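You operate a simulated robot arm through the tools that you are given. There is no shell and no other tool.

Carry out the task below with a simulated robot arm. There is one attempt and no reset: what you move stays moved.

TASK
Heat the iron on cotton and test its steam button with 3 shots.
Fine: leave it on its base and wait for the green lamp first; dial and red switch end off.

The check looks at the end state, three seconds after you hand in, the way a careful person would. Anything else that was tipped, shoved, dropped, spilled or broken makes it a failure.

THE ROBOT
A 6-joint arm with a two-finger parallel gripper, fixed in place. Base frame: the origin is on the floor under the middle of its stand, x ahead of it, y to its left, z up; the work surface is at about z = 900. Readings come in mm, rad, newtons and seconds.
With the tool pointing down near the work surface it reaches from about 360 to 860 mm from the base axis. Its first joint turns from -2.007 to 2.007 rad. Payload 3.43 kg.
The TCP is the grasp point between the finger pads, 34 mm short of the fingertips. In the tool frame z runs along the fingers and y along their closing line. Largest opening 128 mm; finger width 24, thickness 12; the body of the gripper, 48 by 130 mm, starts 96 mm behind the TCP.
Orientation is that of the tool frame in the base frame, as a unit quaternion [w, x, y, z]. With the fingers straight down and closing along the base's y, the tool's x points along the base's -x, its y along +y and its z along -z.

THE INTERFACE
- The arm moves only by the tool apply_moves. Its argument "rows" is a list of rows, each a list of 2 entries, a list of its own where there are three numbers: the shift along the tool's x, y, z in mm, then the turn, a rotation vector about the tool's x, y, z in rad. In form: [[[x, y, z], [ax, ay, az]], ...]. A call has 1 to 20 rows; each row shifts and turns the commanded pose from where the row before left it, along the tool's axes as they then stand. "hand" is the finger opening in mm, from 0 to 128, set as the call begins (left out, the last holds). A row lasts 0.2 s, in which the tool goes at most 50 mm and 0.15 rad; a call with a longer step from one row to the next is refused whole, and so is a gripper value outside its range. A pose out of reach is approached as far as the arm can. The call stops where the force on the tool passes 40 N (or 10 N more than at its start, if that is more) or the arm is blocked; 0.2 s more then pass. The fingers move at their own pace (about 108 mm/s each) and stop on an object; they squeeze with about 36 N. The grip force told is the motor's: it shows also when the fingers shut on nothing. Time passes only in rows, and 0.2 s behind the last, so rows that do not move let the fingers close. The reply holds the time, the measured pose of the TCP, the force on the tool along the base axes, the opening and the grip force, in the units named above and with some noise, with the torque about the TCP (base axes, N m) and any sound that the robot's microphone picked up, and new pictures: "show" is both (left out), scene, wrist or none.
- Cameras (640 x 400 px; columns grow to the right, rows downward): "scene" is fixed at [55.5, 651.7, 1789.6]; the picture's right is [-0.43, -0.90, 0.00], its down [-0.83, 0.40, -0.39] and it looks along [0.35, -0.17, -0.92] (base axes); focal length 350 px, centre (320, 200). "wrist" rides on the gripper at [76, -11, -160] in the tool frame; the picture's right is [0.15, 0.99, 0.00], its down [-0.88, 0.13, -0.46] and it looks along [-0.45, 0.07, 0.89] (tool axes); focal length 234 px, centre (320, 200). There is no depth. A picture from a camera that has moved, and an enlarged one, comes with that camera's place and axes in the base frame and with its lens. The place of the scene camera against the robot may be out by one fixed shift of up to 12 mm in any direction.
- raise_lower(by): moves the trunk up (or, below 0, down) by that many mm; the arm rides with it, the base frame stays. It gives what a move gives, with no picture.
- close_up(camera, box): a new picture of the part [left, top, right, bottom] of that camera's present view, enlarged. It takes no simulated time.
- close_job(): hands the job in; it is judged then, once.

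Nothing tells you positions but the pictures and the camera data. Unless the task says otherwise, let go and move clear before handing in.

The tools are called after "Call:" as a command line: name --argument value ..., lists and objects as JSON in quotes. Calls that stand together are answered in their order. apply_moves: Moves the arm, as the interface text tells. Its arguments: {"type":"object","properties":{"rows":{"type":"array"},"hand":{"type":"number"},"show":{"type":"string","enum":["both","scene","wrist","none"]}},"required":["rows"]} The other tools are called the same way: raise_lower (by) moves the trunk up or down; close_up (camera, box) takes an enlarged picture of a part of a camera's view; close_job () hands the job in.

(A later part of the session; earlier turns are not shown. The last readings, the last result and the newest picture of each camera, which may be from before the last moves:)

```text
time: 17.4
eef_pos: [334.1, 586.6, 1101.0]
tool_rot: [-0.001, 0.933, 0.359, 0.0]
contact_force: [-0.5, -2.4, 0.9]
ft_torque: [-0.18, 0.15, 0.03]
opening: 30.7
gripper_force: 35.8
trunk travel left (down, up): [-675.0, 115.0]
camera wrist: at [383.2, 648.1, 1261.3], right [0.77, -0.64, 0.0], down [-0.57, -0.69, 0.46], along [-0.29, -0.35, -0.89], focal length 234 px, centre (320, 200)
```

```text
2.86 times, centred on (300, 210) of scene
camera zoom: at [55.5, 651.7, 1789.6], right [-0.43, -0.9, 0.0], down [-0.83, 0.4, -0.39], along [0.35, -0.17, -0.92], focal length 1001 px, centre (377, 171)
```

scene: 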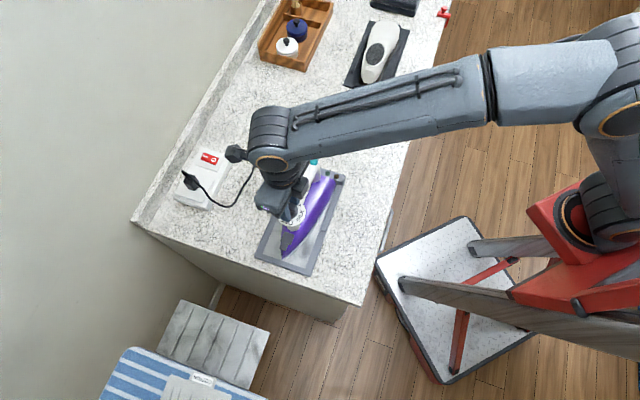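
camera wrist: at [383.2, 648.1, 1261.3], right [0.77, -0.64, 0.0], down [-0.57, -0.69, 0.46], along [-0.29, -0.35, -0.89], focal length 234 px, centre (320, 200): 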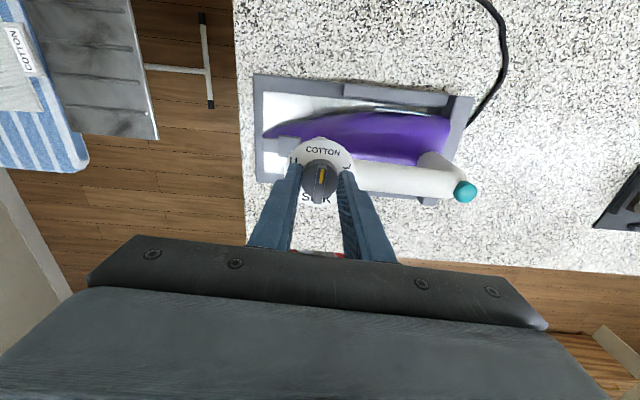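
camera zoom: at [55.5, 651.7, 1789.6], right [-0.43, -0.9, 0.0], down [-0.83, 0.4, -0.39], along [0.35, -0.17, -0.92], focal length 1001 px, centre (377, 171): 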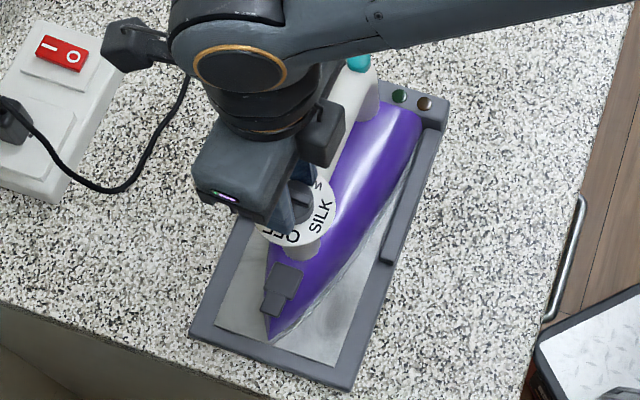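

The pointer is aligned with COTTON. I'll release, lift clear, and check the iron's position and dial.

Call:
apply_moves --rows '[[[0, 0, 0], [0, 0, 0]], [[0, 0, 0], [0, 0, 0]]]' --hand 60 --show "none"

Call:
apply_moves --rows '[[[0, 0, -20], [0, 0, 0]], [[0, 0, -30], [0, 0, 0]], [[0, 0, -40], [0, 0, 0]], [[0, 0, -40], [0, 0, 0]], [[0, 0, -40], [0, 0, 0]], [[0, 0, 0], [0, 0, 0]]]'

Call:
close_up --camera "scene" --box '[240, 140, 360, 280]'

Call:
close_up --camera "wrist" --box '[220, 60, 500, 235]'

```text
time: 18.0
eef_pos: [334.9, 587.0, 1101.6]
tool_rot: [0.0, 0.933, 0.359, 0.0]
contact_force: [0.8, 0.6, 0.6]
ft_torque: [0.01, 0.06, 0.01]
opening: 60.1
gripper_force: 0.0
trunk travel left (down, up): [-675.0, 115.0]
```

```text
time: 19.4
eef_pos: [332.6, 589.1, 1268.8]
tool_rot: [0.0, 0.933, 0.359, 0.0]
contact_force: [-0.3, -0.6, 0.4]
ft_torque: [0.01, 0.01, -0.02]
opening: 60.0
gripper_force: 0.0
trunk travel left (down, up): [-675.0, 115.0]
camera wrist: at [382.2, 649.3, 1429.2], right [0.77, -0.64, 0.0], down [-0.57, -0.69, 0.46], along [-0.29, -0.35, -0.89], focal length 234 px, centre (320, 200)
```

scene: 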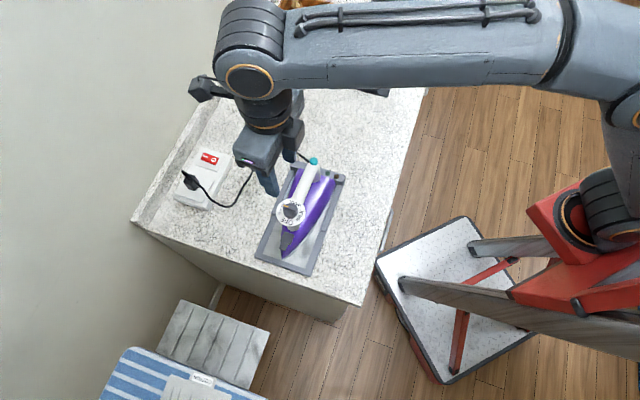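
wrist: 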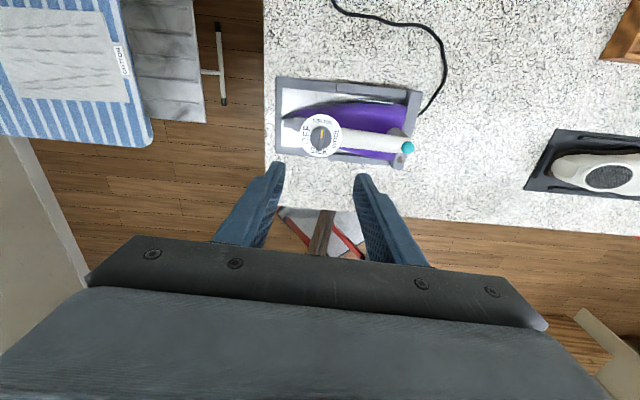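

```text
2.86 times, centred on (300, 210) of scene
camera zoom: at [55.5, 651.7, 1789.6], right [-0.43, -0.9, 0.0], down [-0.83, 0.4, -0.39], along [0.35, -0.17, -0.92], focal length 1001 px, centre (377, 171)
```

zoom: 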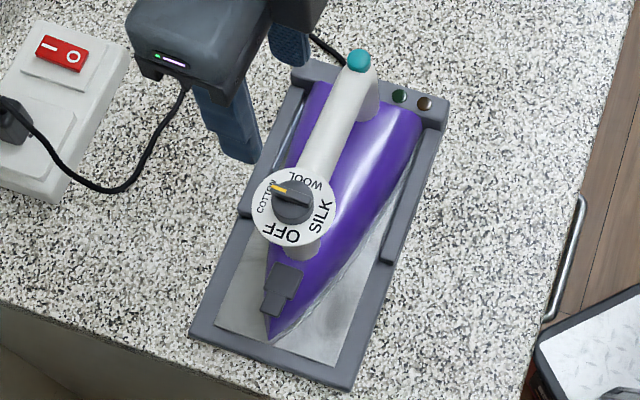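

```text
2.29 times, centred on (360, 148) of wrist
camera zoom: at [382.2, 649.3, 1429.2], right [0.77, -0.64, 0.0], down [-0.57, -0.69, 0.46], along [-0.29, -0.35, -0.89], focal length 535 px, centre (229, 320)
```

zoom: 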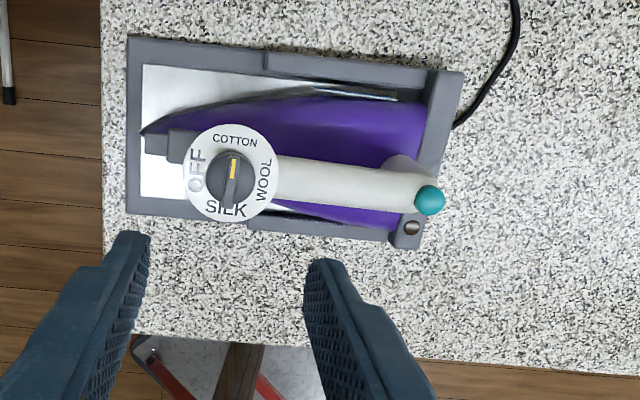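

The dial reads COTTON, and the iron has yawed only about 3° on its base with the dial still at the same spot. Both lamps are dark, so next is the red switch. I'll unwind the wrist so the camera sits on the robot's side.

Call:
apply_moves --rows '[[[0, 0, 0], [0, 0, 0.15]], [[0, 0, 0], [0, 0, 0.15]], [[0, 0, 0], [0, 0, 0.15]], [[0, 0, 0], [0, 0, 0.15]], [[0, 0, 0], [0, 0, 0.15]], [[0, 0, 0], [0, 0, 0.15]], [[0, 0, 0], [0, 0, 0.15]], [[0, 0, 0], [0, 0, 0.15]], [[0, 0, 0], [0, 0, 0.15]], [[0, 0, 0], [0, 0, 0.15]], [[0, 0, 0], [0, 0, 0.15]], [[0, 0, 0], [0, 0, 0.15]], [[0, 0, 0], [0, 0, 0.15]], [[0, 0, 0], [0, 0, 0.15]], [[0, 0, 0], [0, 0, 0.15]], [[0, 0, 0], [0, 0, 0.15]], [[0, 0, 0], [0, 0, 0.15]], [[0, 0, 0], [0, 0, 0.15]], [[0, 0, 0], [0, 0, 0.15]], [[0, 0, 0], [0, 0, 0.15]]]' --hand 0 --show "none"

Call:
apply_moves --rows '[[[0, 0, 0], [0, 0, 0.1416]], [[0, 0, 0], [0, 0, 0]]]' --show "both"

```text
time: 23.6
eef_pos: [333.2, 586.9, 1270.4]
tool_rot: [0.001, -0.425, 0.905, 0.0]
contact_force: [0.4, -0.2, -0.5]
ft_torque: [-0.03, 0.01, -0.01]
opening: 0.0
gripper_force: 33.6
trunk travel left (down, up): [-675.0, 115.0]
```

```text
time: 24.2
eef_pos: [334.2, 586.9, 1271.3]
tool_rot: [0.0, -0.359, 0.933, 0.0]
contact_force: [0.2, -0.3, -0.3]
ft_torque: [0.0, -0.05, 0.0]
opening: 0.0
gripper_force: 33.3
trunk travel left (down, up): [-675.0, 115.0]
camera wrist: at [285.1, 530.0, 1431.7], right [-0.77, 0.64, 0.0], down [0.57, 0.69, 0.46], along [0.29, 0.35, -0.89], focal length 234 px, centre (320, 200)
```

scene: 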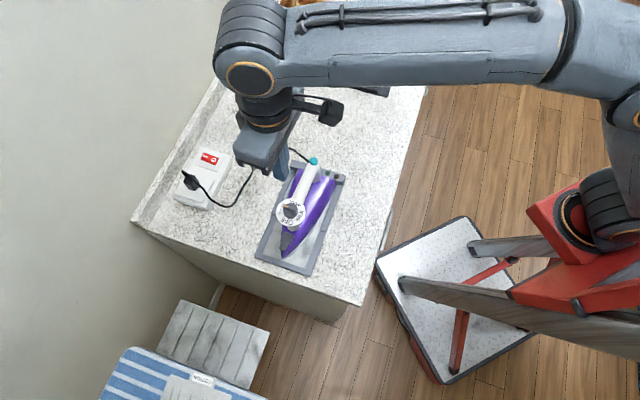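
wrist: 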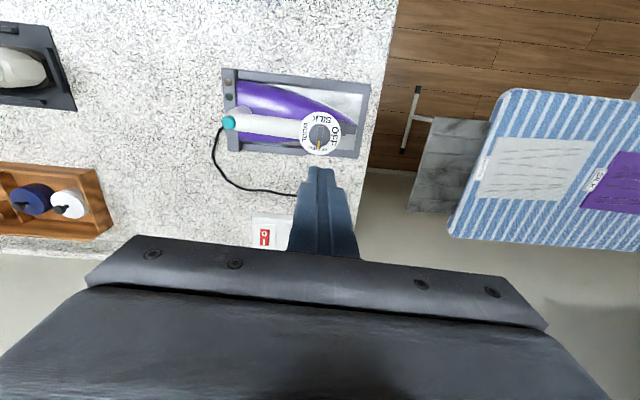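

The tool is unwound with the camera on the robot side. The switch's I mark triangulates to about (632, 725, 947), which is beyond plain tool-down reach. I'll move out above it and tilt the tool outward.

Call:
apply_moves --rows '[[[-34.2, -10.8, 8], [0, 0, 0]], [[-34.2, -10.8, 8], [0, 0, 0]], [[-34.2, -10.8, 8], [0, -0.1, 0]], [[0, 0, 0], [0, -0.15, 0]], [[0, 0, 0], [0, -0.15, 0]], [[0, 0, 0], [0, -0.15, 0]], [[0, 0, 0], [0, -0.05, 0]], [[0, 0, 0], [0, 0, 0]]]'

```text
time: 26.0
eef_pos: [432.5, 633.7, 1248.2]
tool_rot: [0.276, -0.344, 0.891, 0.106]
contact_force: [0.3, -0.6, -0.1]
ft_torque: [0.0, -0.03, 0.01]
opening: 0.2
gripper_force: 33.3
trunk travel left (down, up): [-675.0, 115.0]
camera wrist: at [326.0, 523.5, 1337.2], right [-0.75, 0.65, -0.08], down [0.26, 0.41, 0.87], along [0.6, 0.64, -0.48], focal length 234 px, centre (320, 200)
```

scene: 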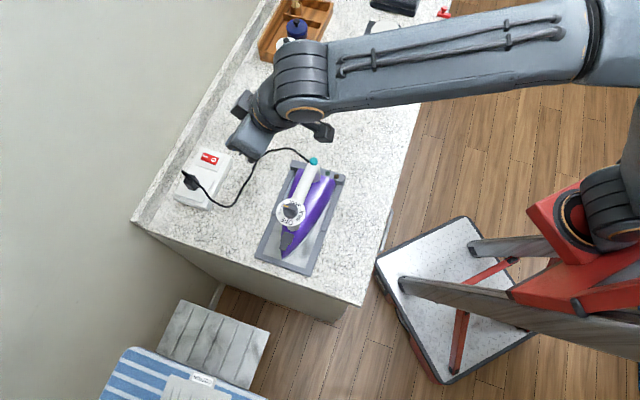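
wrist: 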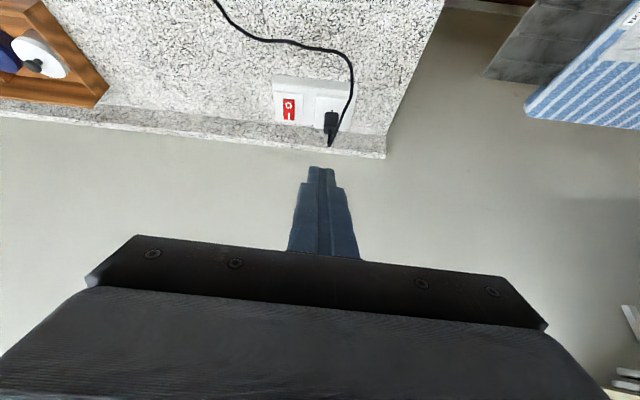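

Call:
close_up --camera "wrist" --box '[255, 60, 375, 160]'

Call:
close_up --camera "wrist" --box '[268, 85, 312, 130]'

```text
4.00 times, centred on (315, 110) of wrist
camera zoom: at [326.0, 523.5, 1337.2], right [-0.75, 0.65, -0.08], down [0.26, 0.41, 0.87], along [0.6, 0.64, -0.48], focal length 937 px, centre (340, 560)
```

zoom: 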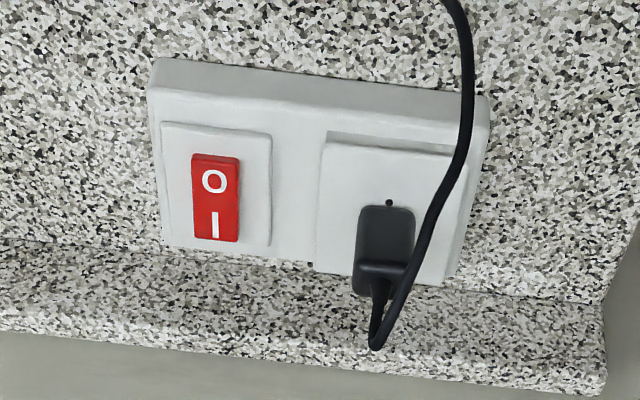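

```text
8.89 times, centred on (290, 108) of wrist
camera zoom: at [326.0, 523.5, 1337.2], right [-0.75, 0.65, -0.08], down [0.26, 0.41, 0.87], along [0.6, 0.64, -0.48], focal length 2082 px, centre (587, 1022)
```

zoom: 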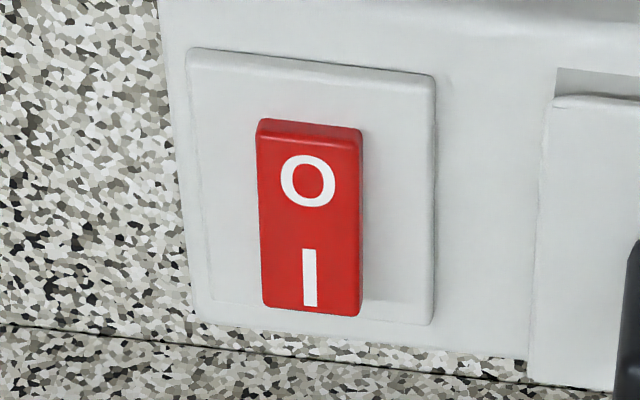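

The rocker's I end is confirmed near (632, 725, 948). Moving to a hover about 40 mm above the I end with the tool tilted.

Call:
apply_moves --rows '[[[-5.03, -8.14, 37.7], [0, 0, 0]], [[-5.03, -8.14, 37.7], [0, 0, 0]], [[-5.03, -8.14, 37.7], [0, 0, 0]], [[-5.03, -8.14, 37.7], [0, 0, 0]], [[-5.03, -8.14, 37.7], [0, 0, 0]], [[-5.03, -8.14, 37.7], [0, 0, 0]], [[-5.03, -8.14, 37.7], [0, 0, 0]], [[-5.03, -8.14, 37.7], [0, 0, 0]], [[0, 0, 0], [0, 0, 0]], [[0, 0, 0], [0, 0, 0]]]'

Call:
close_up --camera "wrist" --box '[260, 100, 380, 200]'

Call:
close_up --camera "scene" --box '[150, 120, 270, 220]'

```text
time: 28.2
eef_pos: [627.0, 719.4, 1021.0]
tool_rot: [0.275, -0.344, 0.891, 0.106]
contact_force: [-0.3, 0.0, 0.7]
ft_torque: [0.0, 0.03, 0.0]
opening: 0.1
gripper_force: 33.2
trunk travel left (down, up): [-675.0, 115.0]
camera wrist: at [521.1, 610.2, 1110.4], right [-0.75, 0.65, -0.08], down [0.26, 0.41, 0.87], along [0.6, 0.64, -0.48], focal length 234 px, centre (320, 200)
```

scene: 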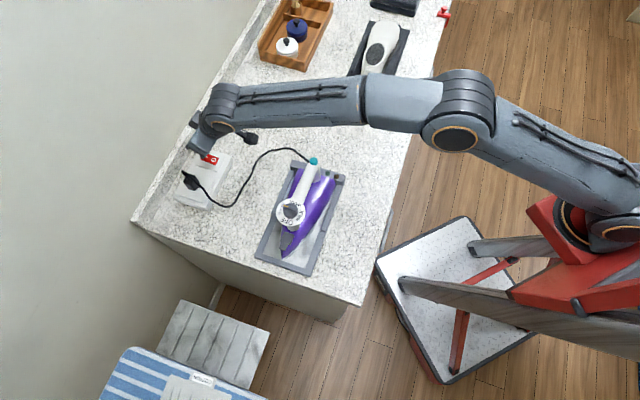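
wrist: 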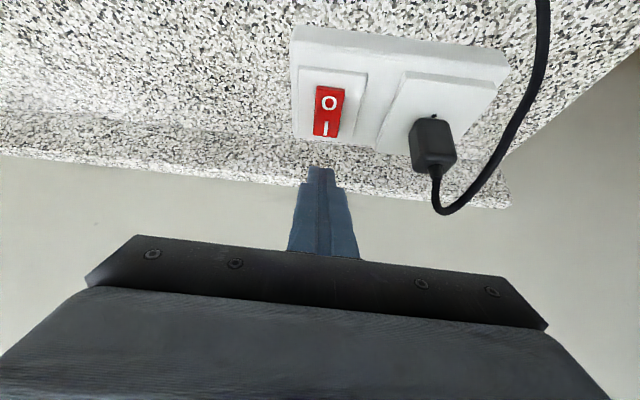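

```text
4.00 times, centred on (320, 150) of wrist
camera zoom: at [521.1, 610.2, 1110.4], right [-0.75, 0.65, -0.08], down [0.26, 0.41, 0.87], along [0.6, 0.64, -0.48], focal length 937 px, centre (320, 400)
```

zoom: 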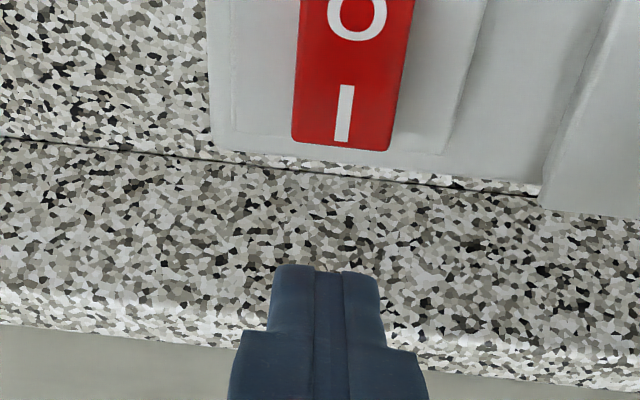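

```text
4.00 times, centred on (210, 170) of scene
camera zoom: at [55.5, 651.7, 1789.6], right [-0.43, -0.9, 0.0], down [-0.83, 0.4, -0.39], along [0.35, -0.17, -0.92], focal length 1401 px, centre (760, 320)
```

zoom: 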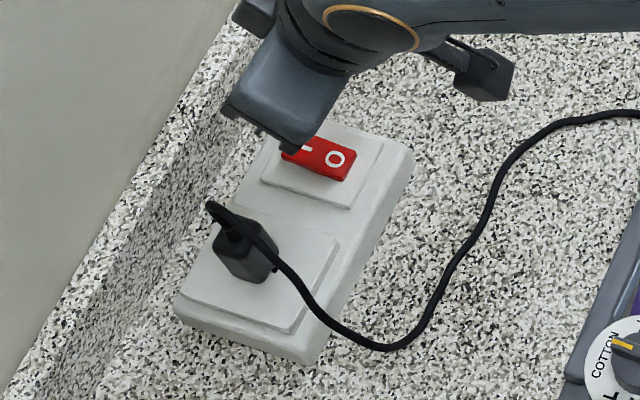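

The arm reaches this pose well and the fingertip is about 38 mm above the I end. Descending vertically and then pressing in small steps.

Call:
apply_moves --rows '[[[9.0, 0, 13.2], [0, 0, 0]], [[9.0, 0, 13.2], [0, 0, 0]], [[0, 0, 0], [0, 0, 0]]]'

Call:
close_up --camera "wrist" --box '[260, 100, 380, 200]'

```text
time: 29.0
eef_pos: [626.8, 722.2, 989.6]
tool_rot: [0.276, -0.344, 0.891, 0.107]
contact_force: [-0.9, -0.1, 0.2]
ft_torque: [-0.02, -0.02, 0.02]
opening: 0.1
gripper_force: 32.9
trunk travel left (down, up): [-675.0, 115.0]
camera wrist: at [521.0, 613.1, 1079.2], right [-0.75, 0.65, -0.08], down [0.26, 0.41, 0.87], along [0.6, 0.64, -0.48], focal length 234 px, centre (320, 200)
```

scene: 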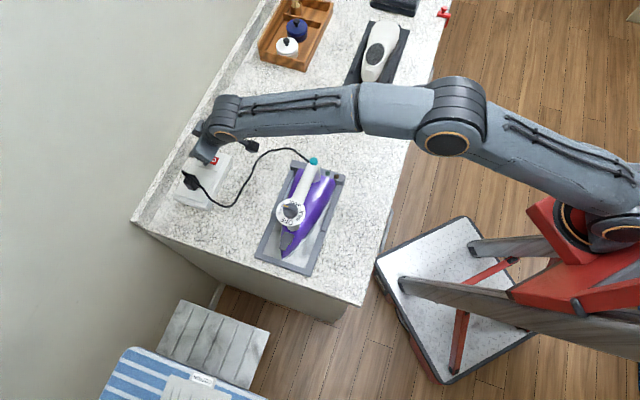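
wrist: 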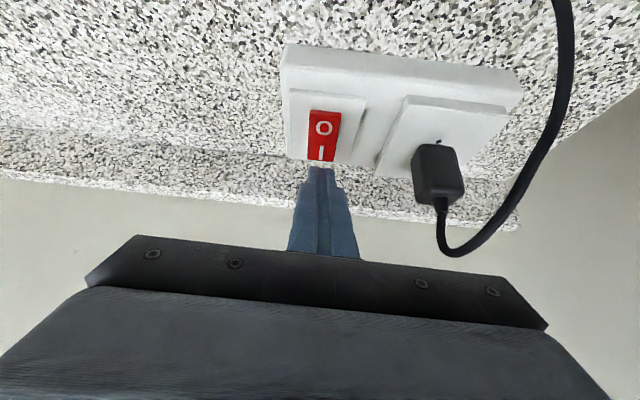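

```text
4.00 times, centred on (320, 150) of wrist
camera zoom: at [521.0, 613.1, 1079.2], right [-0.75, 0.65, -0.08], down [0.26, 0.41, 0.87], along [0.6, 0.64, -0.48], focal length 937 px, centre (320, 400)
```

zoom: 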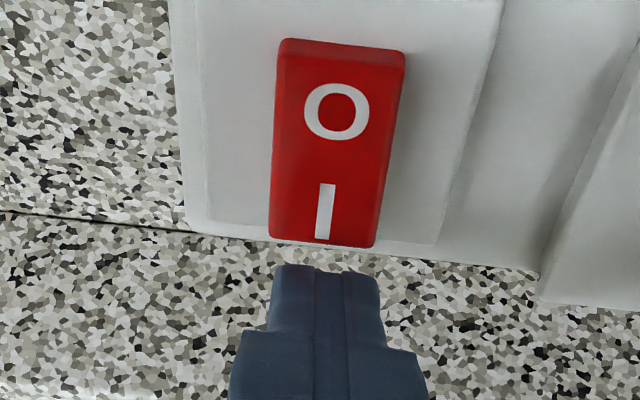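

The fingertip edge is about 7 mm outward of the I mark, so I'll shift 4 mm inward and then press down in small steps.

Call:
apply_moves --rows '[[[3.3, 0, -2.26], [0, 0, 0]], [[2.54, 0, 3.7], [0, 0, 0]], [[0, 0, 0], [0, 0, 0]]]' --show "none"

Call:
apply_moves --rows '[[[0.85, 0, 1.24], [0, 0, 0]], [[0.85, 0, 1.24], [0, 0, 0]], [[0.85, 0, 1.24], [0, 0, 0]], [[0, 0, 0], [0, 0, 0]]]'

Call:
close_up --camera "wrist" --box '[260, 100, 380, 200]'

```text
time: 29.8
eef_pos: [623.8, 719.7, 985.0]
tool_rot: [0.275, -0.343, 0.892, 0.106]
contact_force: [0.0, 0.2, -0.6]
ft_torque: [-0.03, 0.0, 0.02]
opening: 0.0
gripper_force: 33.0
trunk travel left (down, up): [-675.0, 115.0]
```

```text
time: 30.8
eef_pos: [623.3, 719.2, 981.1]
tool_rot: [0.275, -0.344, 0.891, 0.106]
contact_force: [-0.7, -0.1, 0.6]
ft_torque: [-0.01, 0.0, -0.03]
opening: 0.0
gripper_force: 33.6
trunk travel left (down, up): [-675.0, 115.0]
camera wrist: at [517.7, 610.6, 1070.4], right [-0.75, 0.65, -0.08], down [0.26, 0.41, 0.87], along [0.6, 0.64, -0.48], focal length 234 px, centre (320, 200)
```

scene: 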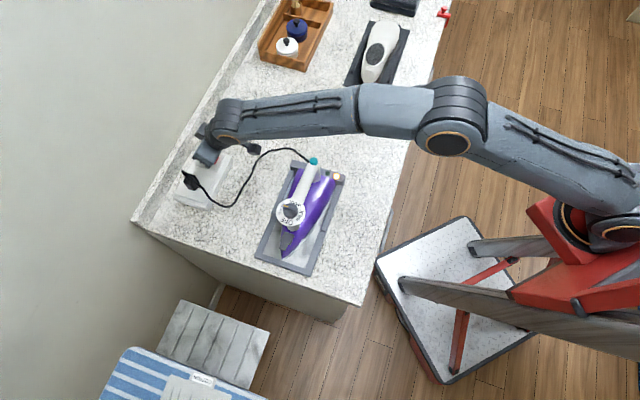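
wrist: 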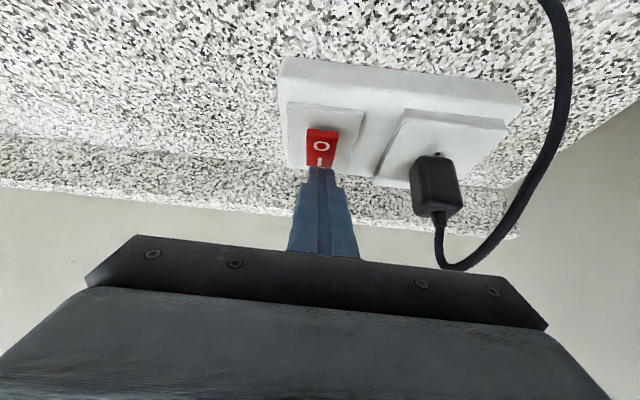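

```text
4.00 times, centred on (320, 150) of wrist
camera zoom: at [517.7, 610.6, 1070.4], right [-0.75, 0.65, -0.08], down [0.26, 0.41, 0.87], along [0.6, 0.64, -0.48], focal length 937 px, centre (320, 400)
```

zoom: 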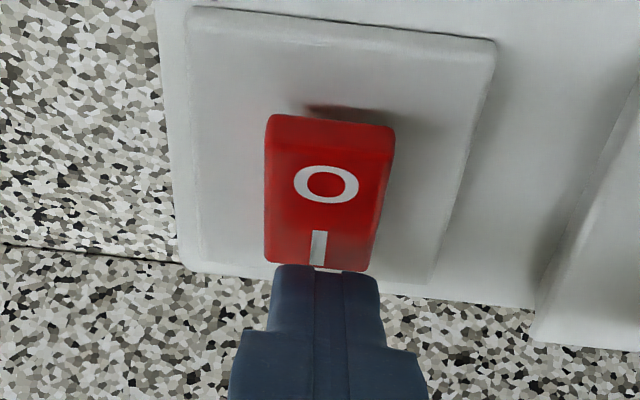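

The O end now appears raised with a shadow beneath it, so the rocker seems to have flipped to I. I'll check the lamps.

Call:
close_up --camera "scene" --box '[290, 148, 350, 192]'

Call:
close_up --camera "scene" --box '[240, 140, 360, 280]'

```text
9.09 times, centred on (320, 170) of scene
camera zoom: at [55.5, 651.7, 1789.6], right [-0.43, -0.9, 0.0], down [-0.83, 0.4, -0.39], along [0.35, -0.17, -0.92], focal length 3184 px, centre (320, 473)
```

zoom: 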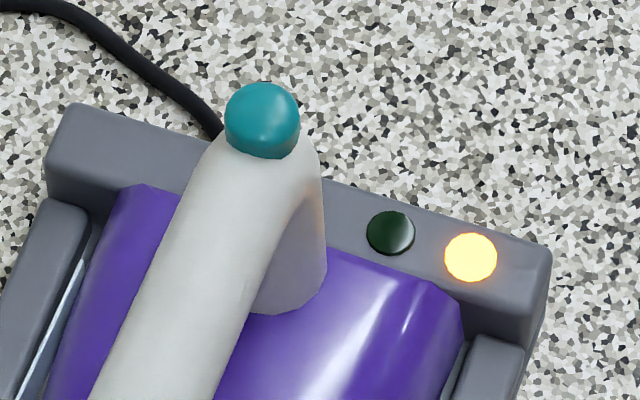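

```text
2.86 times, centred on (300, 210) of scene
camera zoom: at [55.5, 651.7, 1789.6], right [-0.43, -0.9, 0.0], down [-0.83, 0.4, -0.39], along [0.35, -0.17, -0.92], focal length 1001 px, centre (377, 171)
```

zoom: 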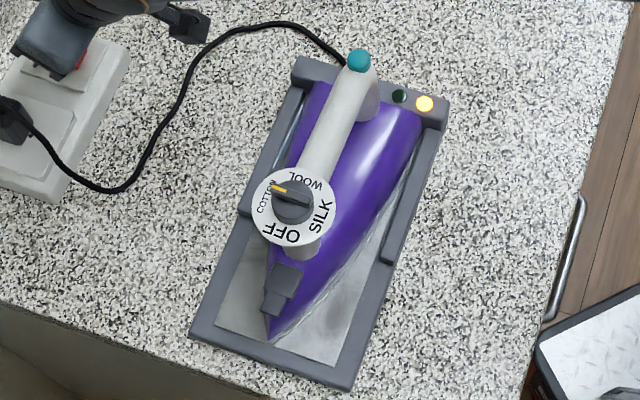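

The amber lamp is lit, so the iron is powered and heating. Lifting off the switch and retracting to a waiting spot.

Call:
apply_moves --rows '[[[-5.65, 0, -8.25], [0, 0, 0]], [[-11.3, 0, -16.5], [0, 0, 0]], [[-11.3, 0, -16.5], [0, 0, 0]], [[5.03, 8.14, -37.7], [0, 0, 0]], [[5.03, 8.14, -37.7], [0, 0, 0]], [[5.03, 8.14, -37.7], [0, 0, 0]], [[5.03, 8.14, -37.7], [0, 0, 0]], [[5.03, 8.14, -37.7], [0, 0, 0]], [[5.03, 8.14, -37.7], [0, 0, 0]], [[0, 0, 0], [0, 0.15, 0]], [[0, 0, 0], [0, 0.15, 0]], [[0, 0, 0], [0, 0.15, 0]], [[0, 0, 0], [0, 0.15, 0]], [[0, 0, 0], [0, 0, 0]]]'

Call:
close_up --camera "scene" --box '[196, 146, 226, 170]'

Call:
close_up --camera "scene" --box '[290, 148, 350, 192]'

```text
time: 33.8
eef_pos: [476.4, 652.2, 1198.8]
tool_rot: [-0.001, -0.36, 0.933, -0.001]
contact_force: [0.4, 1.1, 0.6]
ft_torque: [-0.04, 0.03, 0.01]
opening: 0.1
gripper_force: 32.9
trunk travel left (down, up): [-675.0, 115.0]
camera wrist: at [428.5, 594.8, 1358.9], right [-0.77, 0.63, 0.0], down [0.57, 0.69, 0.45], along [0.29, 0.35, -0.89], focal length 234 px, centre (320, 200)
```

scene: 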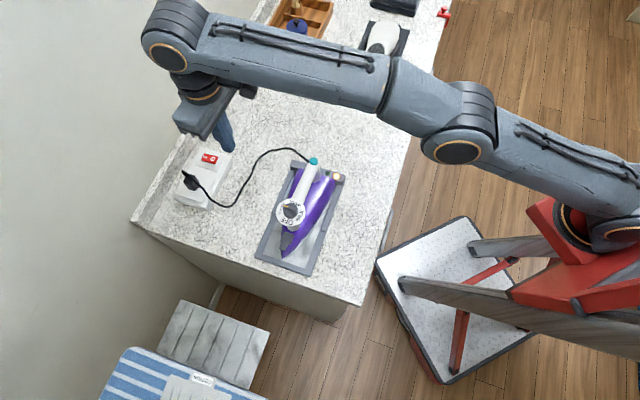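
wrist: 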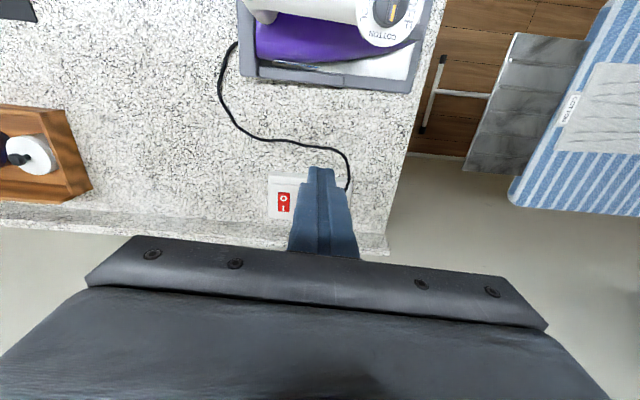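

```text
16.00 times, centred on (211, 158) of scene
camera zoom: at [55.5, 651.7, 1789.6], right [-0.43, -0.9, 0.0], down [-0.83, 0.4, -0.39], along [0.35, -0.17, -0.92], focal length 5604 px, centre (2064, 872)
```

zoom: 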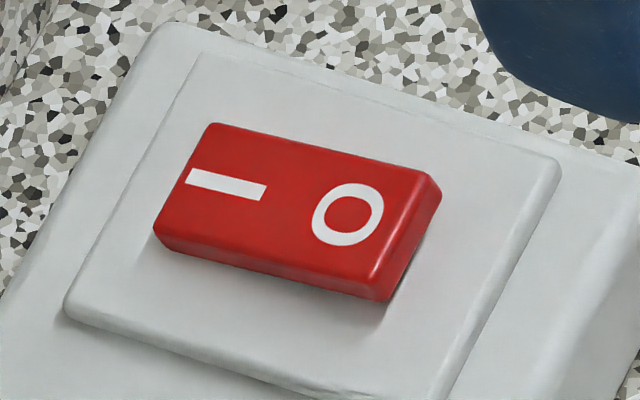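

```text
9.09 times, centred on (320, 170) of scene
camera zoom: at [55.5, 651.7, 1789.6], right [-0.43, -0.9, 0.0], down [-0.83, 0.4, -0.39], along [0.35, -0.17, -0.92], focal length 3184 px, centre (320, 473)
```

zoom: 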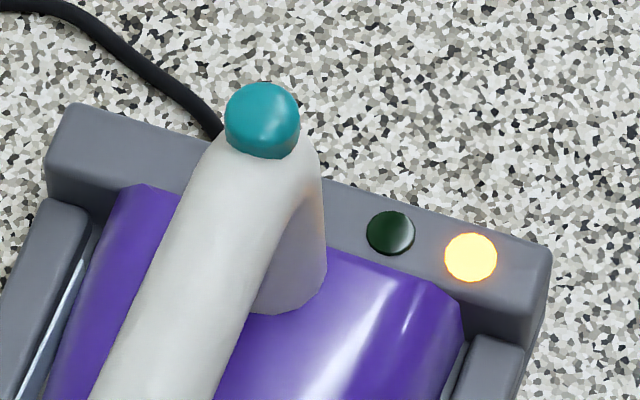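

The rocker is clearly on I and the amber lamp shows heating. While it heats I'll move above the teal steam button to locate it precisely, without touching it.

Call:
apply_moves --rows '[[[36.5, -22.4, 0], [0, 0, 0]], [[36.5, -22.4, 0], [0, 0, 0]], [[36.5, -22.4, 0], [0, 0, 0]], [[36.5, -22.4, 0], [0, 0, 0]], [[0, 0, 0], [0, 0, 0]], [[0, 0, 0], [0, 0, 0]]]'

Call:
close_up --camera "wrist" --box '[240, 80, 400, 200]'

Call:
close_up --camera "scene" --box '[270, 130, 370, 210]'

```text
time: 35.2
eef_pos: [429.7, 485.6, 1199.4]
tool_rot: [-0.001, -0.36, 0.933, 0.0]
contact_force: [0.2, 0.3, -0.2]
ft_torque: [0.0, 0.0, 0.01]
opening: 0.0
gripper_force: 33.2
trunk travel left (down, up): [-675.0, 115.0]
camera wrist: at [381.4, 428.5, 1360.4], right [-0.77, 0.63, 0.0], down [0.56, 0.69, 0.46], along [0.29, 0.35, -0.89], focal length 234 px, centre (320, 200)
```

scene: 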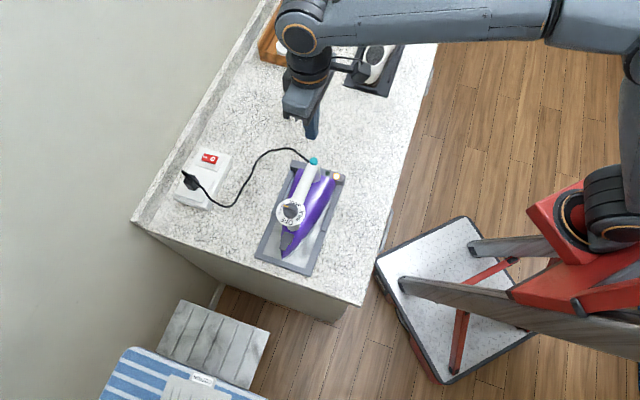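
wrist: 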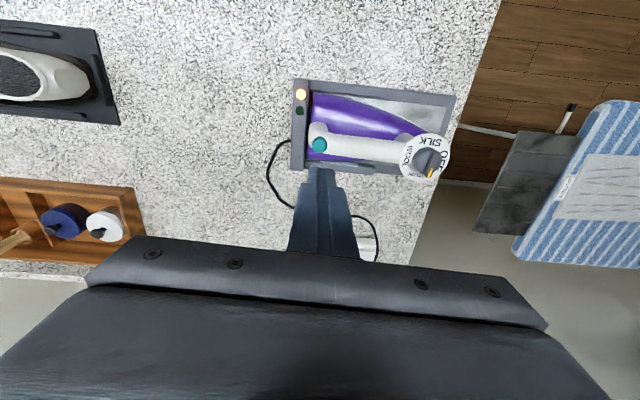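

```text
3.33 times, centred on (320, 140) of wrist
camera zoom: at [381.4, 428.5, 1360.4], right [-0.77, 0.63, 0.0], down [0.56, 0.69, 0.46], along [0.29, 0.35, -0.89], focal length 781 px, centre (320, 400)
```

zoom: 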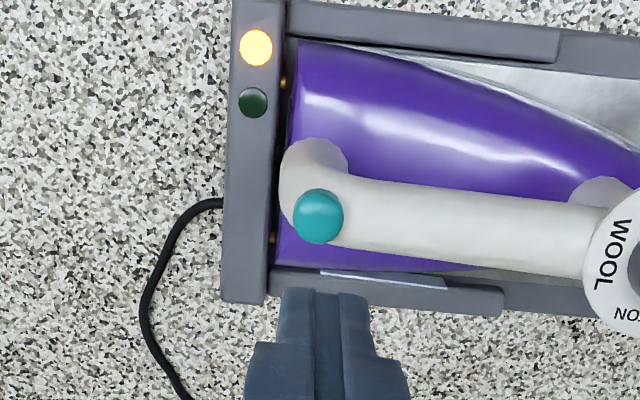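

```text
5.00 times, centred on (320, 170) of scene
camera zoom: at [55.5, 651.7, 1789.6], right [-0.43, -0.9, 0.0], down [-0.83, 0.4, -0.39], along [0.35, -0.17, -0.92], focal length 1751 px, centre (320, 350)
```

zoom: 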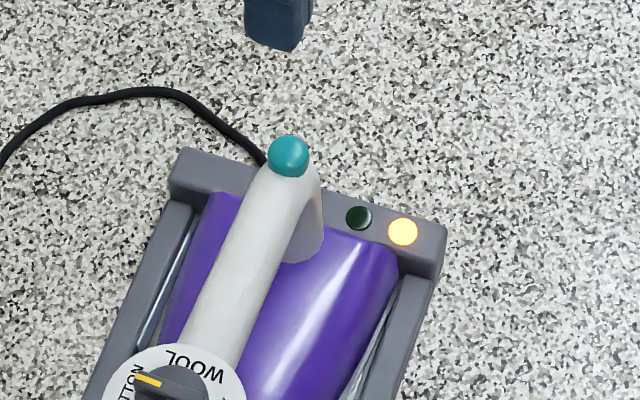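

The steam button triangulates to about (429.5, 486, 1060), directly beneath the tool. I'll come lower without touching to see its shape, still waiting on the green lamp.

Call:
apply_moves --rows '[[[0, 0, 25], [0, 0, 0]], [[0, 0, 25], [0, 0, 0]], [[0, 0, 22], [0, 0, 0]], [[0, 0, 0], [0, 0, 0]], [[0, 0, 0], [0, 0, 0]]]'

Call:
close_up --camera "wrist" --box '[260, 80, 380, 190]'

Call:
close_up --camera "scene" --box '[280, 130, 360, 200]'

```text
time: 36.4
eef_pos: [429.3, 488.0, 1128.7]
tool_rot: [0.0, -0.36, 0.933, 0.0]
contact_force: [-0.4, 0.3, -0.6]
ft_torque: [-0.01, 0.0, -0.01]
opening: 0.1
gripper_force: 33.2
trunk travel left (down, up): [-675.0, 115.0]
camera wrist: at [379.7, 430.4, 1288.4], right [-0.77, 0.63, 0.0], down [0.56, 0.69, 0.46], along [0.29, 0.35, -0.89], focal length 234 px, centre (320, 200)
```

scene: 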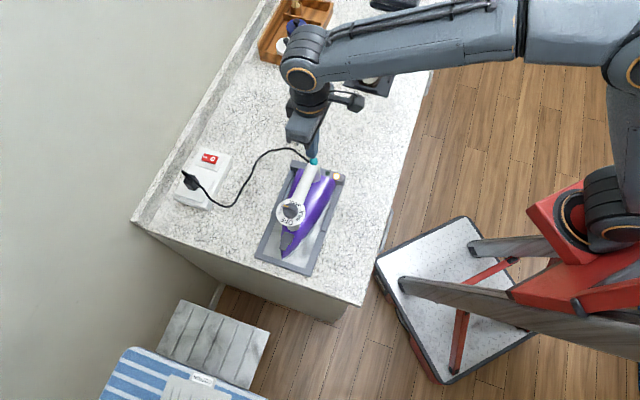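
wrist: 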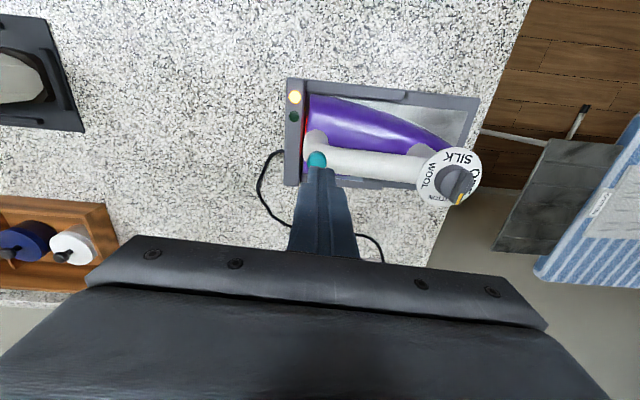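

```text
3.64 times, centred on (320, 135) of wrist
camera zoom: at [379.7, 430.4, 1288.4], right [-0.77, 0.63, 0.0], down [0.56, 0.69, 0.46], along [0.29, 0.35, -0.89], focal length 852 px, centre (320, 436)
```

zoom: 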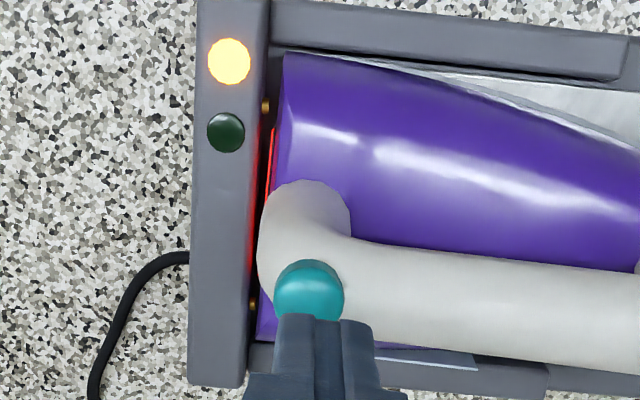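

```text
5.71 times, centred on (320, 165) of scene
camera zoom: at [55.5, 651.7, 1789.6], right [-0.43, -0.9, 0.0], down [-0.83, 0.4, -0.39], along [0.35, -0.17, -0.92], focal length 2001 px, centre (320, 400)
```

zoom: 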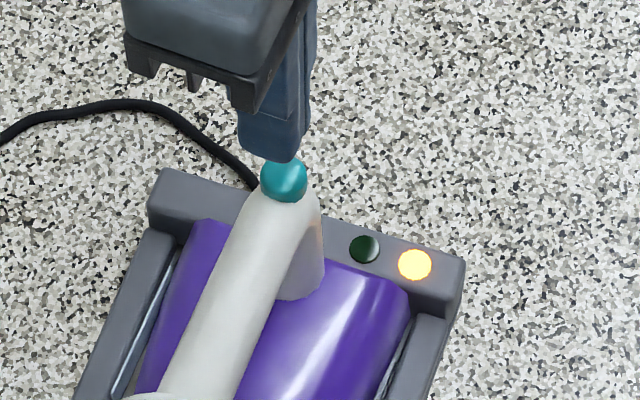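

The button sits on top of the handle's rear end, right under the fingertip. The amber lamp is still lit with a red heating glow and the green lamp is dark, so I'll wait.

Call:
apply_moves --rows '[[[0, 0, 0], [0, 0, 0]], [[0, 0, 0], [0, 0, 0]], [[0, 0, 0], [0, 0, 0]], [[0, 0, 0], [0, 0, 0]], [[0, 0, 0], [0, 0, 0]], [[0, 0, 0], [0, 0, 0]], [[0, 0, 0], [0, 0, 0]], [[0, 0, 0], [0, 0, 0]], [[0, 0, 0], [0, 0, 0]], [[0, 0, 0], [0, 0, 0]], [[0, 0, 0], [0, 0, 0]], [[0, 0, 0], [0, 0, 0]], [[0, 0, 0], [0, 0, 0]], [[0, 0, 0], [0, 0, 0]], [[0, 0, 0], [0, 0, 0]], [[0, 0, 0], [0, 0, 0]], [[0, 0, 0], [0, 0, 0]], [[0, 0, 0], [0, 0, 0]], [[0, 0, 0], [0, 0, 0]], [[0, 0, 0], [0, 0, 0]]]' --show "none"

Call:
close_up --camera "wrist" --box '[260, 80, 380, 190]'

```text
time: 40.6
eef_pos: [428.8, 487.5, 1128.9]
tool_rot: [0.0, -0.361, 0.933, 0.001]
contact_force: [0.0, 0.2, 0.4]
ft_torque: [-0.01, -0.02, -0.02]
opening: 0.0
gripper_force: 33.2
trunk travel left (down, up): [-675.0, 115.0]
```

```text
3.64 times, centred on (320, 135) of wrist
camera zoom: at [379.7, 430.4, 1288.5], right [-0.77, 0.63, 0.0], down [0.56, 0.69, 0.46], along [0.29, 0.35, -0.89], focal length 852 px, centre (320, 436)
```

zoom: 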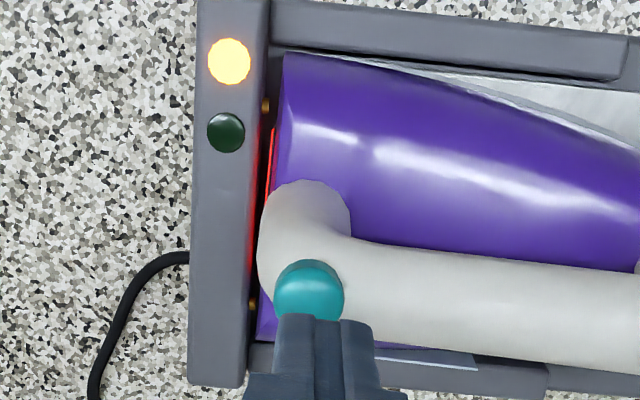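

Call:
apply_moves --rows '[[[0, 0, 0], [0, 0, 0]], [[0, 0, 0], [0, 0, 0]], [[0, 0, 0], [0, 0, 0]], [[0, 0, 0], [0, 0, 0]], [[0, 0, 0], [0, 0, 0]], [[0, 0, 0], [0, 0, 0]], [[0, 0, 0], [0, 0, 0]], [[0, 0, 0], [0, 0, 0]], [[0, 0, 0], [0, 0, 0]], [[0, 0, 0], [0, 0, 0]], [[0, 0, 0], [0, 0, 0]], [[0, 0, 0], [0, 0, 0]], [[0, 0, 0], [0, 0, 0]], [[0, 0, 0], [0, 0, 0]], [[0, 0, 0], [0, 0, 0]], [[0, 0, 0], [0, 0, 0]], [[0, 0, 0], [0, 0, 0]], [[0, 0, 0], [0, 0, 0]], [[0, 0, 0], [0, 0, 0]], [[0, 0, 0], [0, 0, 0]]]' --show "none"

Call:
close_up --camera "wrist" --box '[260, 80, 380, 190]'

```text
time: 44.8
eef_pos: [428.8, 487.8, 1128.5]
tool_rot: [0.0, -0.359, 0.933, -0.001]
contact_force: [-0.5, -0.2, -0.7]
ft_torque: [-0.01, 0.02, 0.02]
opening: 0.0
gripper_force: 32.5
trunk travel left (down, up): [-675.0, 115.0]
```

```text
3.64 times, centred on (320, 135) of wrist
camera zoom: at [379.7, 430.4, 1288.5], right [-0.77, 0.63, 0.0], down [0.56, 0.69, 0.46], along [0.29, 0.35, -0.89], focal length 852 px, centre (320, 436)
```

zoom: 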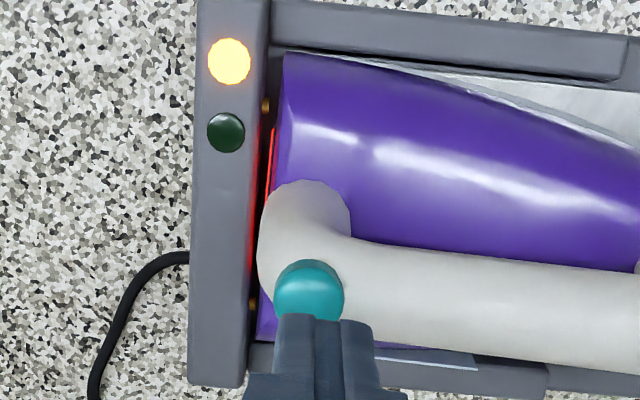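

Call:
apply_moves --rows '[[[0, 0, 0], [0, 0, 0]], [[0, 0, 0], [0, 0, 0]], [[0, 0, 0], [0, 0, 0]], [[0, 0, 0], [0, 0, 0]], [[0, 0, 0], [0, 0, 0]], [[0, 0, 0], [0, 0, 0]], [[0, 0, 0], [0, 0, 0]], [[0, 0, 0], [0, 0, 0]], [[0, 0, 0], [0, 0, 0]], [[0, 0, 0], [0, 0, 0]], [[0, 0, 0], [0, 0, 0]], [[0, 0, 0], [0, 0, 0]], [[0, 0, 0], [0, 0, 0]], [[0, 0, 0], [0, 0, 0]], [[0, 0, 0], [0, 0, 0]], [[0, 0, 0], [0, 0, 0]], [[0, 0, 0], [0, 0, 0]], [[0, 0, 0], [0, 0, 0]], [[0, 0, 0], [0, 0, 0]], [[0, 0, 0], [0, 0, 0]]]' --show "none"

Call:
close_up --camera "wrist" --box '[260, 80, 380, 190]'

Call:
apply_moves --rows '[[[0, 0, 0], [0, 0, 0]], [[0, 0, 0], [0, 0, 0]], [[0, 0, 0], [0, 0, 0]], [[0, 0, 0], [0, 0, 0]], [[0, 0, 0], [0, 0, 0]], [[0, 0, 0], [0, 0, 0]], [[0, 0, 0], [0, 0, 0]], [[0, 0, 0], [0, 0, 0]], [[0, 0, 0], [0, 0, 0]], [[0, 0, 0], [0, 0, 0]], [[0, 0, 0], [0, 0, 0]], [[0, 0, 0], [0, 0, 0]], [[0, 0, 0], [0, 0, 0]], [[0, 0, 0], [0, 0, 0]], [[0, 0, 0], [0, 0, 0]], [[0, 0, 0], [0, 0, 0]], [[0, 0, 0], [0, 0, 0]], [[0, 0, 0], [0, 0, 0]], [[0, 0, 0], [0, 0, 0]], [[0, 0, 0], [0, 0, 0]]]' --show "none"

Call:
close_up --camera "wrist" --box '[260, 80, 380, 190]'

```text
time: 49.0
eef_pos: [428.7, 488.5, 1127.5]
tool_rot: [0.001, -0.359, 0.933, 0.0]
contact_force: [-0.2, 0.2, 0.1]
ft_torque: [0.0, 0.0, 0.03]
opening: 0.2
gripper_force: 32.6
trunk travel left (down, up): [-675.0, 115.0]
```

```text
3.64 times, centred on (320, 135) of wrist
camera zoom: at [379.7, 430.4, 1288.5], right [-0.77, 0.63, 0.0], down [0.56, 0.69, 0.46], along [0.29, 0.35, -0.89], focal length 852 px, centre (320, 436)
```

zoom: 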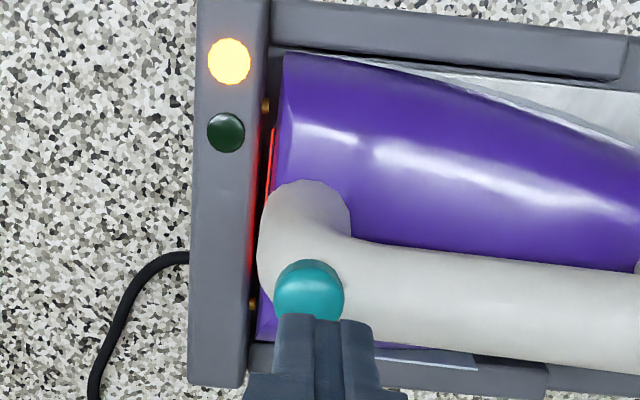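

```text
time: 53.2
eef_pos: [428.3, 488.3, 1127.7]
tool_rot: [0.0, -0.359, 0.933, 0.0]
contact_force: [0.0, 0.0, 0.1]
ft_torque: [-0.02, 0.02, 0.02]
opening: 0.1
gripper_force: 33.0
trunk travel left (down, up): [-675.0, 115.0]
```

```text
3.64 times, centred on (320, 135) of wrist
camera zoom: at [379.7, 430.4, 1288.5], right [-0.77, 0.63, 0.0], down [0.56, 0.69, 0.46], along [0.29, 0.35, -0.89], focal length 852 px, centre (320, 436)
```

zoom: 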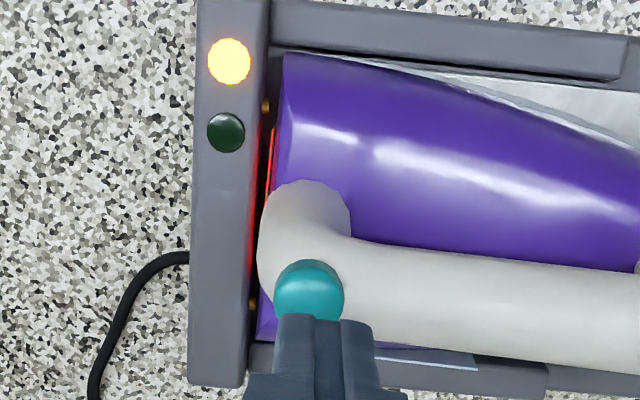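

Call:
apply_moves --rows '[[[0, 0, 0], [0, 0, 0]], [[0, 0, 0], [0, 0, 0]], [[0, 0, 0], [0, 0, 0]], [[0, 0, 0], [0, 0, 0]], [[0, 0, 0], [0, 0, 0]], [[0, 0, 0], [0, 0, 0]], [[0, 0, 0], [0, 0, 0]], [[0, 0, 0], [0, 0, 0]], [[0, 0, 0], [0, 0, 0]], [[0, 0, 0], [0, 0, 0]], [[0, 0, 0], [0, 0, 0]], [[0, 0, 0], [0, 0, 0]], [[0, 0, 0], [0, 0, 0]], [[0, 0, 0], [0, 0, 0]], [[0, 0, 0], [0, 0, 0]], [[0, 0, 0], [0, 0, 0]], [[0, 0, 0], [0, 0, 0]], [[0, 0, 0], [0, 0, 0]], [[0, 0, 0], [0, 0, 0]], [[0, 0, 0], [0, 0, 0]]]' --show "none"

Call:
close_up --camera "wrist" --box '[260, 80, 380, 190]'

Call:
apply_moves --rows '[[[0, 0, 0], [0, 0, 0]], [[0, 0, 0], [0, 0, 0]], [[0, 0, 0], [0, 0, 0]], [[0, 0, 0], [0, 0, 0]], [[0, 0, 0], [0, 0, 0]], [[0, 0, 0], [0, 0, 0]], [[0, 0, 0], [0, 0, 0]], [[0, 0, 0], [0, 0, 0]], [[0, 0, 0], [0, 0, 0]], [[0, 0, 0], [0, 0, 0]], [[0, 0, 0], [0, 0, 0]], [[0, 0, 0], [0, 0, 0]], [[0, 0, 0], [0, 0, 0]], [[0, 0, 0], [0, 0, 0]], [[0, 0, 0], [0, 0, 0]], [[0, 0, 0], [0, 0, 0]], [[0, 0, 0], [0, 0, 0]], [[0, 0, 0], [0, 0, 0]], [[0, 0, 0], [0, 0, 0]], [[0, 0, 0], [0, 0, 0]]]' --show "none"

Call:
close_up --camera "wrist" --box '[260, 80, 380, 190]'

```text
time: 57.4
eef_pos: [428.7, 488.2, 1128.6]
tool_rot: [0.001, -0.36, 0.933, 0.0]
contact_force: [-1.3, -0.3, -0.5]
ft_torque: [-0.02, 0.0, 0.02]
opening: 0.0
gripper_force: 33.0
trunk travel left (down, up): [-675.0, 115.0]
```

```text
3.64 times, centred on (320, 135) of wrist
camera zoom: at [379.7, 430.4, 1288.5], right [-0.77, 0.63, 0.0], down [0.56, 0.69, 0.46], along [0.29, 0.35, -0.89], focal length 852 px, centre (320, 436)
```

zoom: 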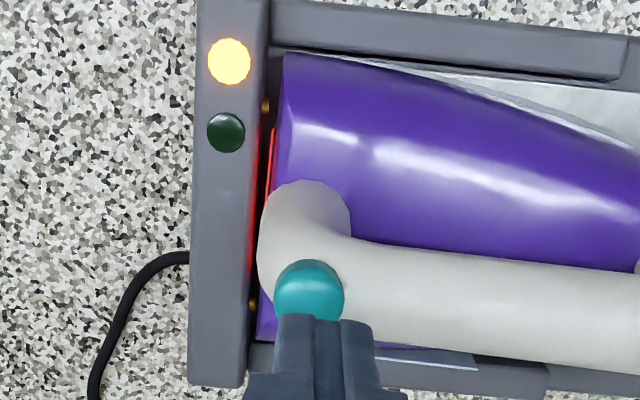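

```text
time: 61.6
eef_pos: [429.1, 487.5, 1128.5]
tool_rot: [0.001, -0.36, 0.933, 0.0]
contact_force: [0.3, 0.5, 0.2]
ft_torque: [-0.02, 0.0, 0.0]
opening: 0.2
gripper_force: 33.0
trunk travel left (down, up): [-675.0, 115.0]
```

```text
3.64 times, centred on (320, 135) of wrist
camera zoom: at [379.7, 430.4, 1288.5], right [-0.77, 0.63, 0.0], down [0.56, 0.69, 0.46], along [0.29, 0.35, -0.89], focal length 852 px, centre (320, 436)
```

zoom: 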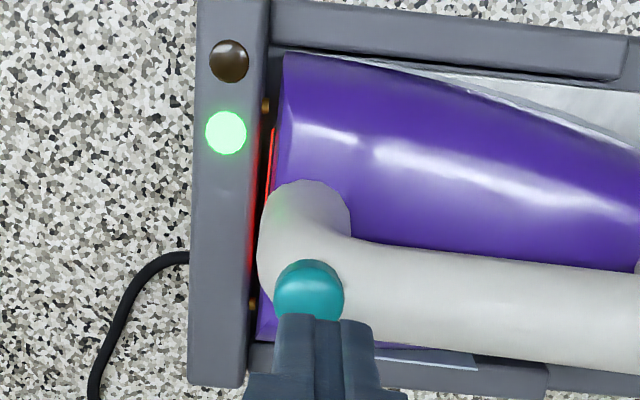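

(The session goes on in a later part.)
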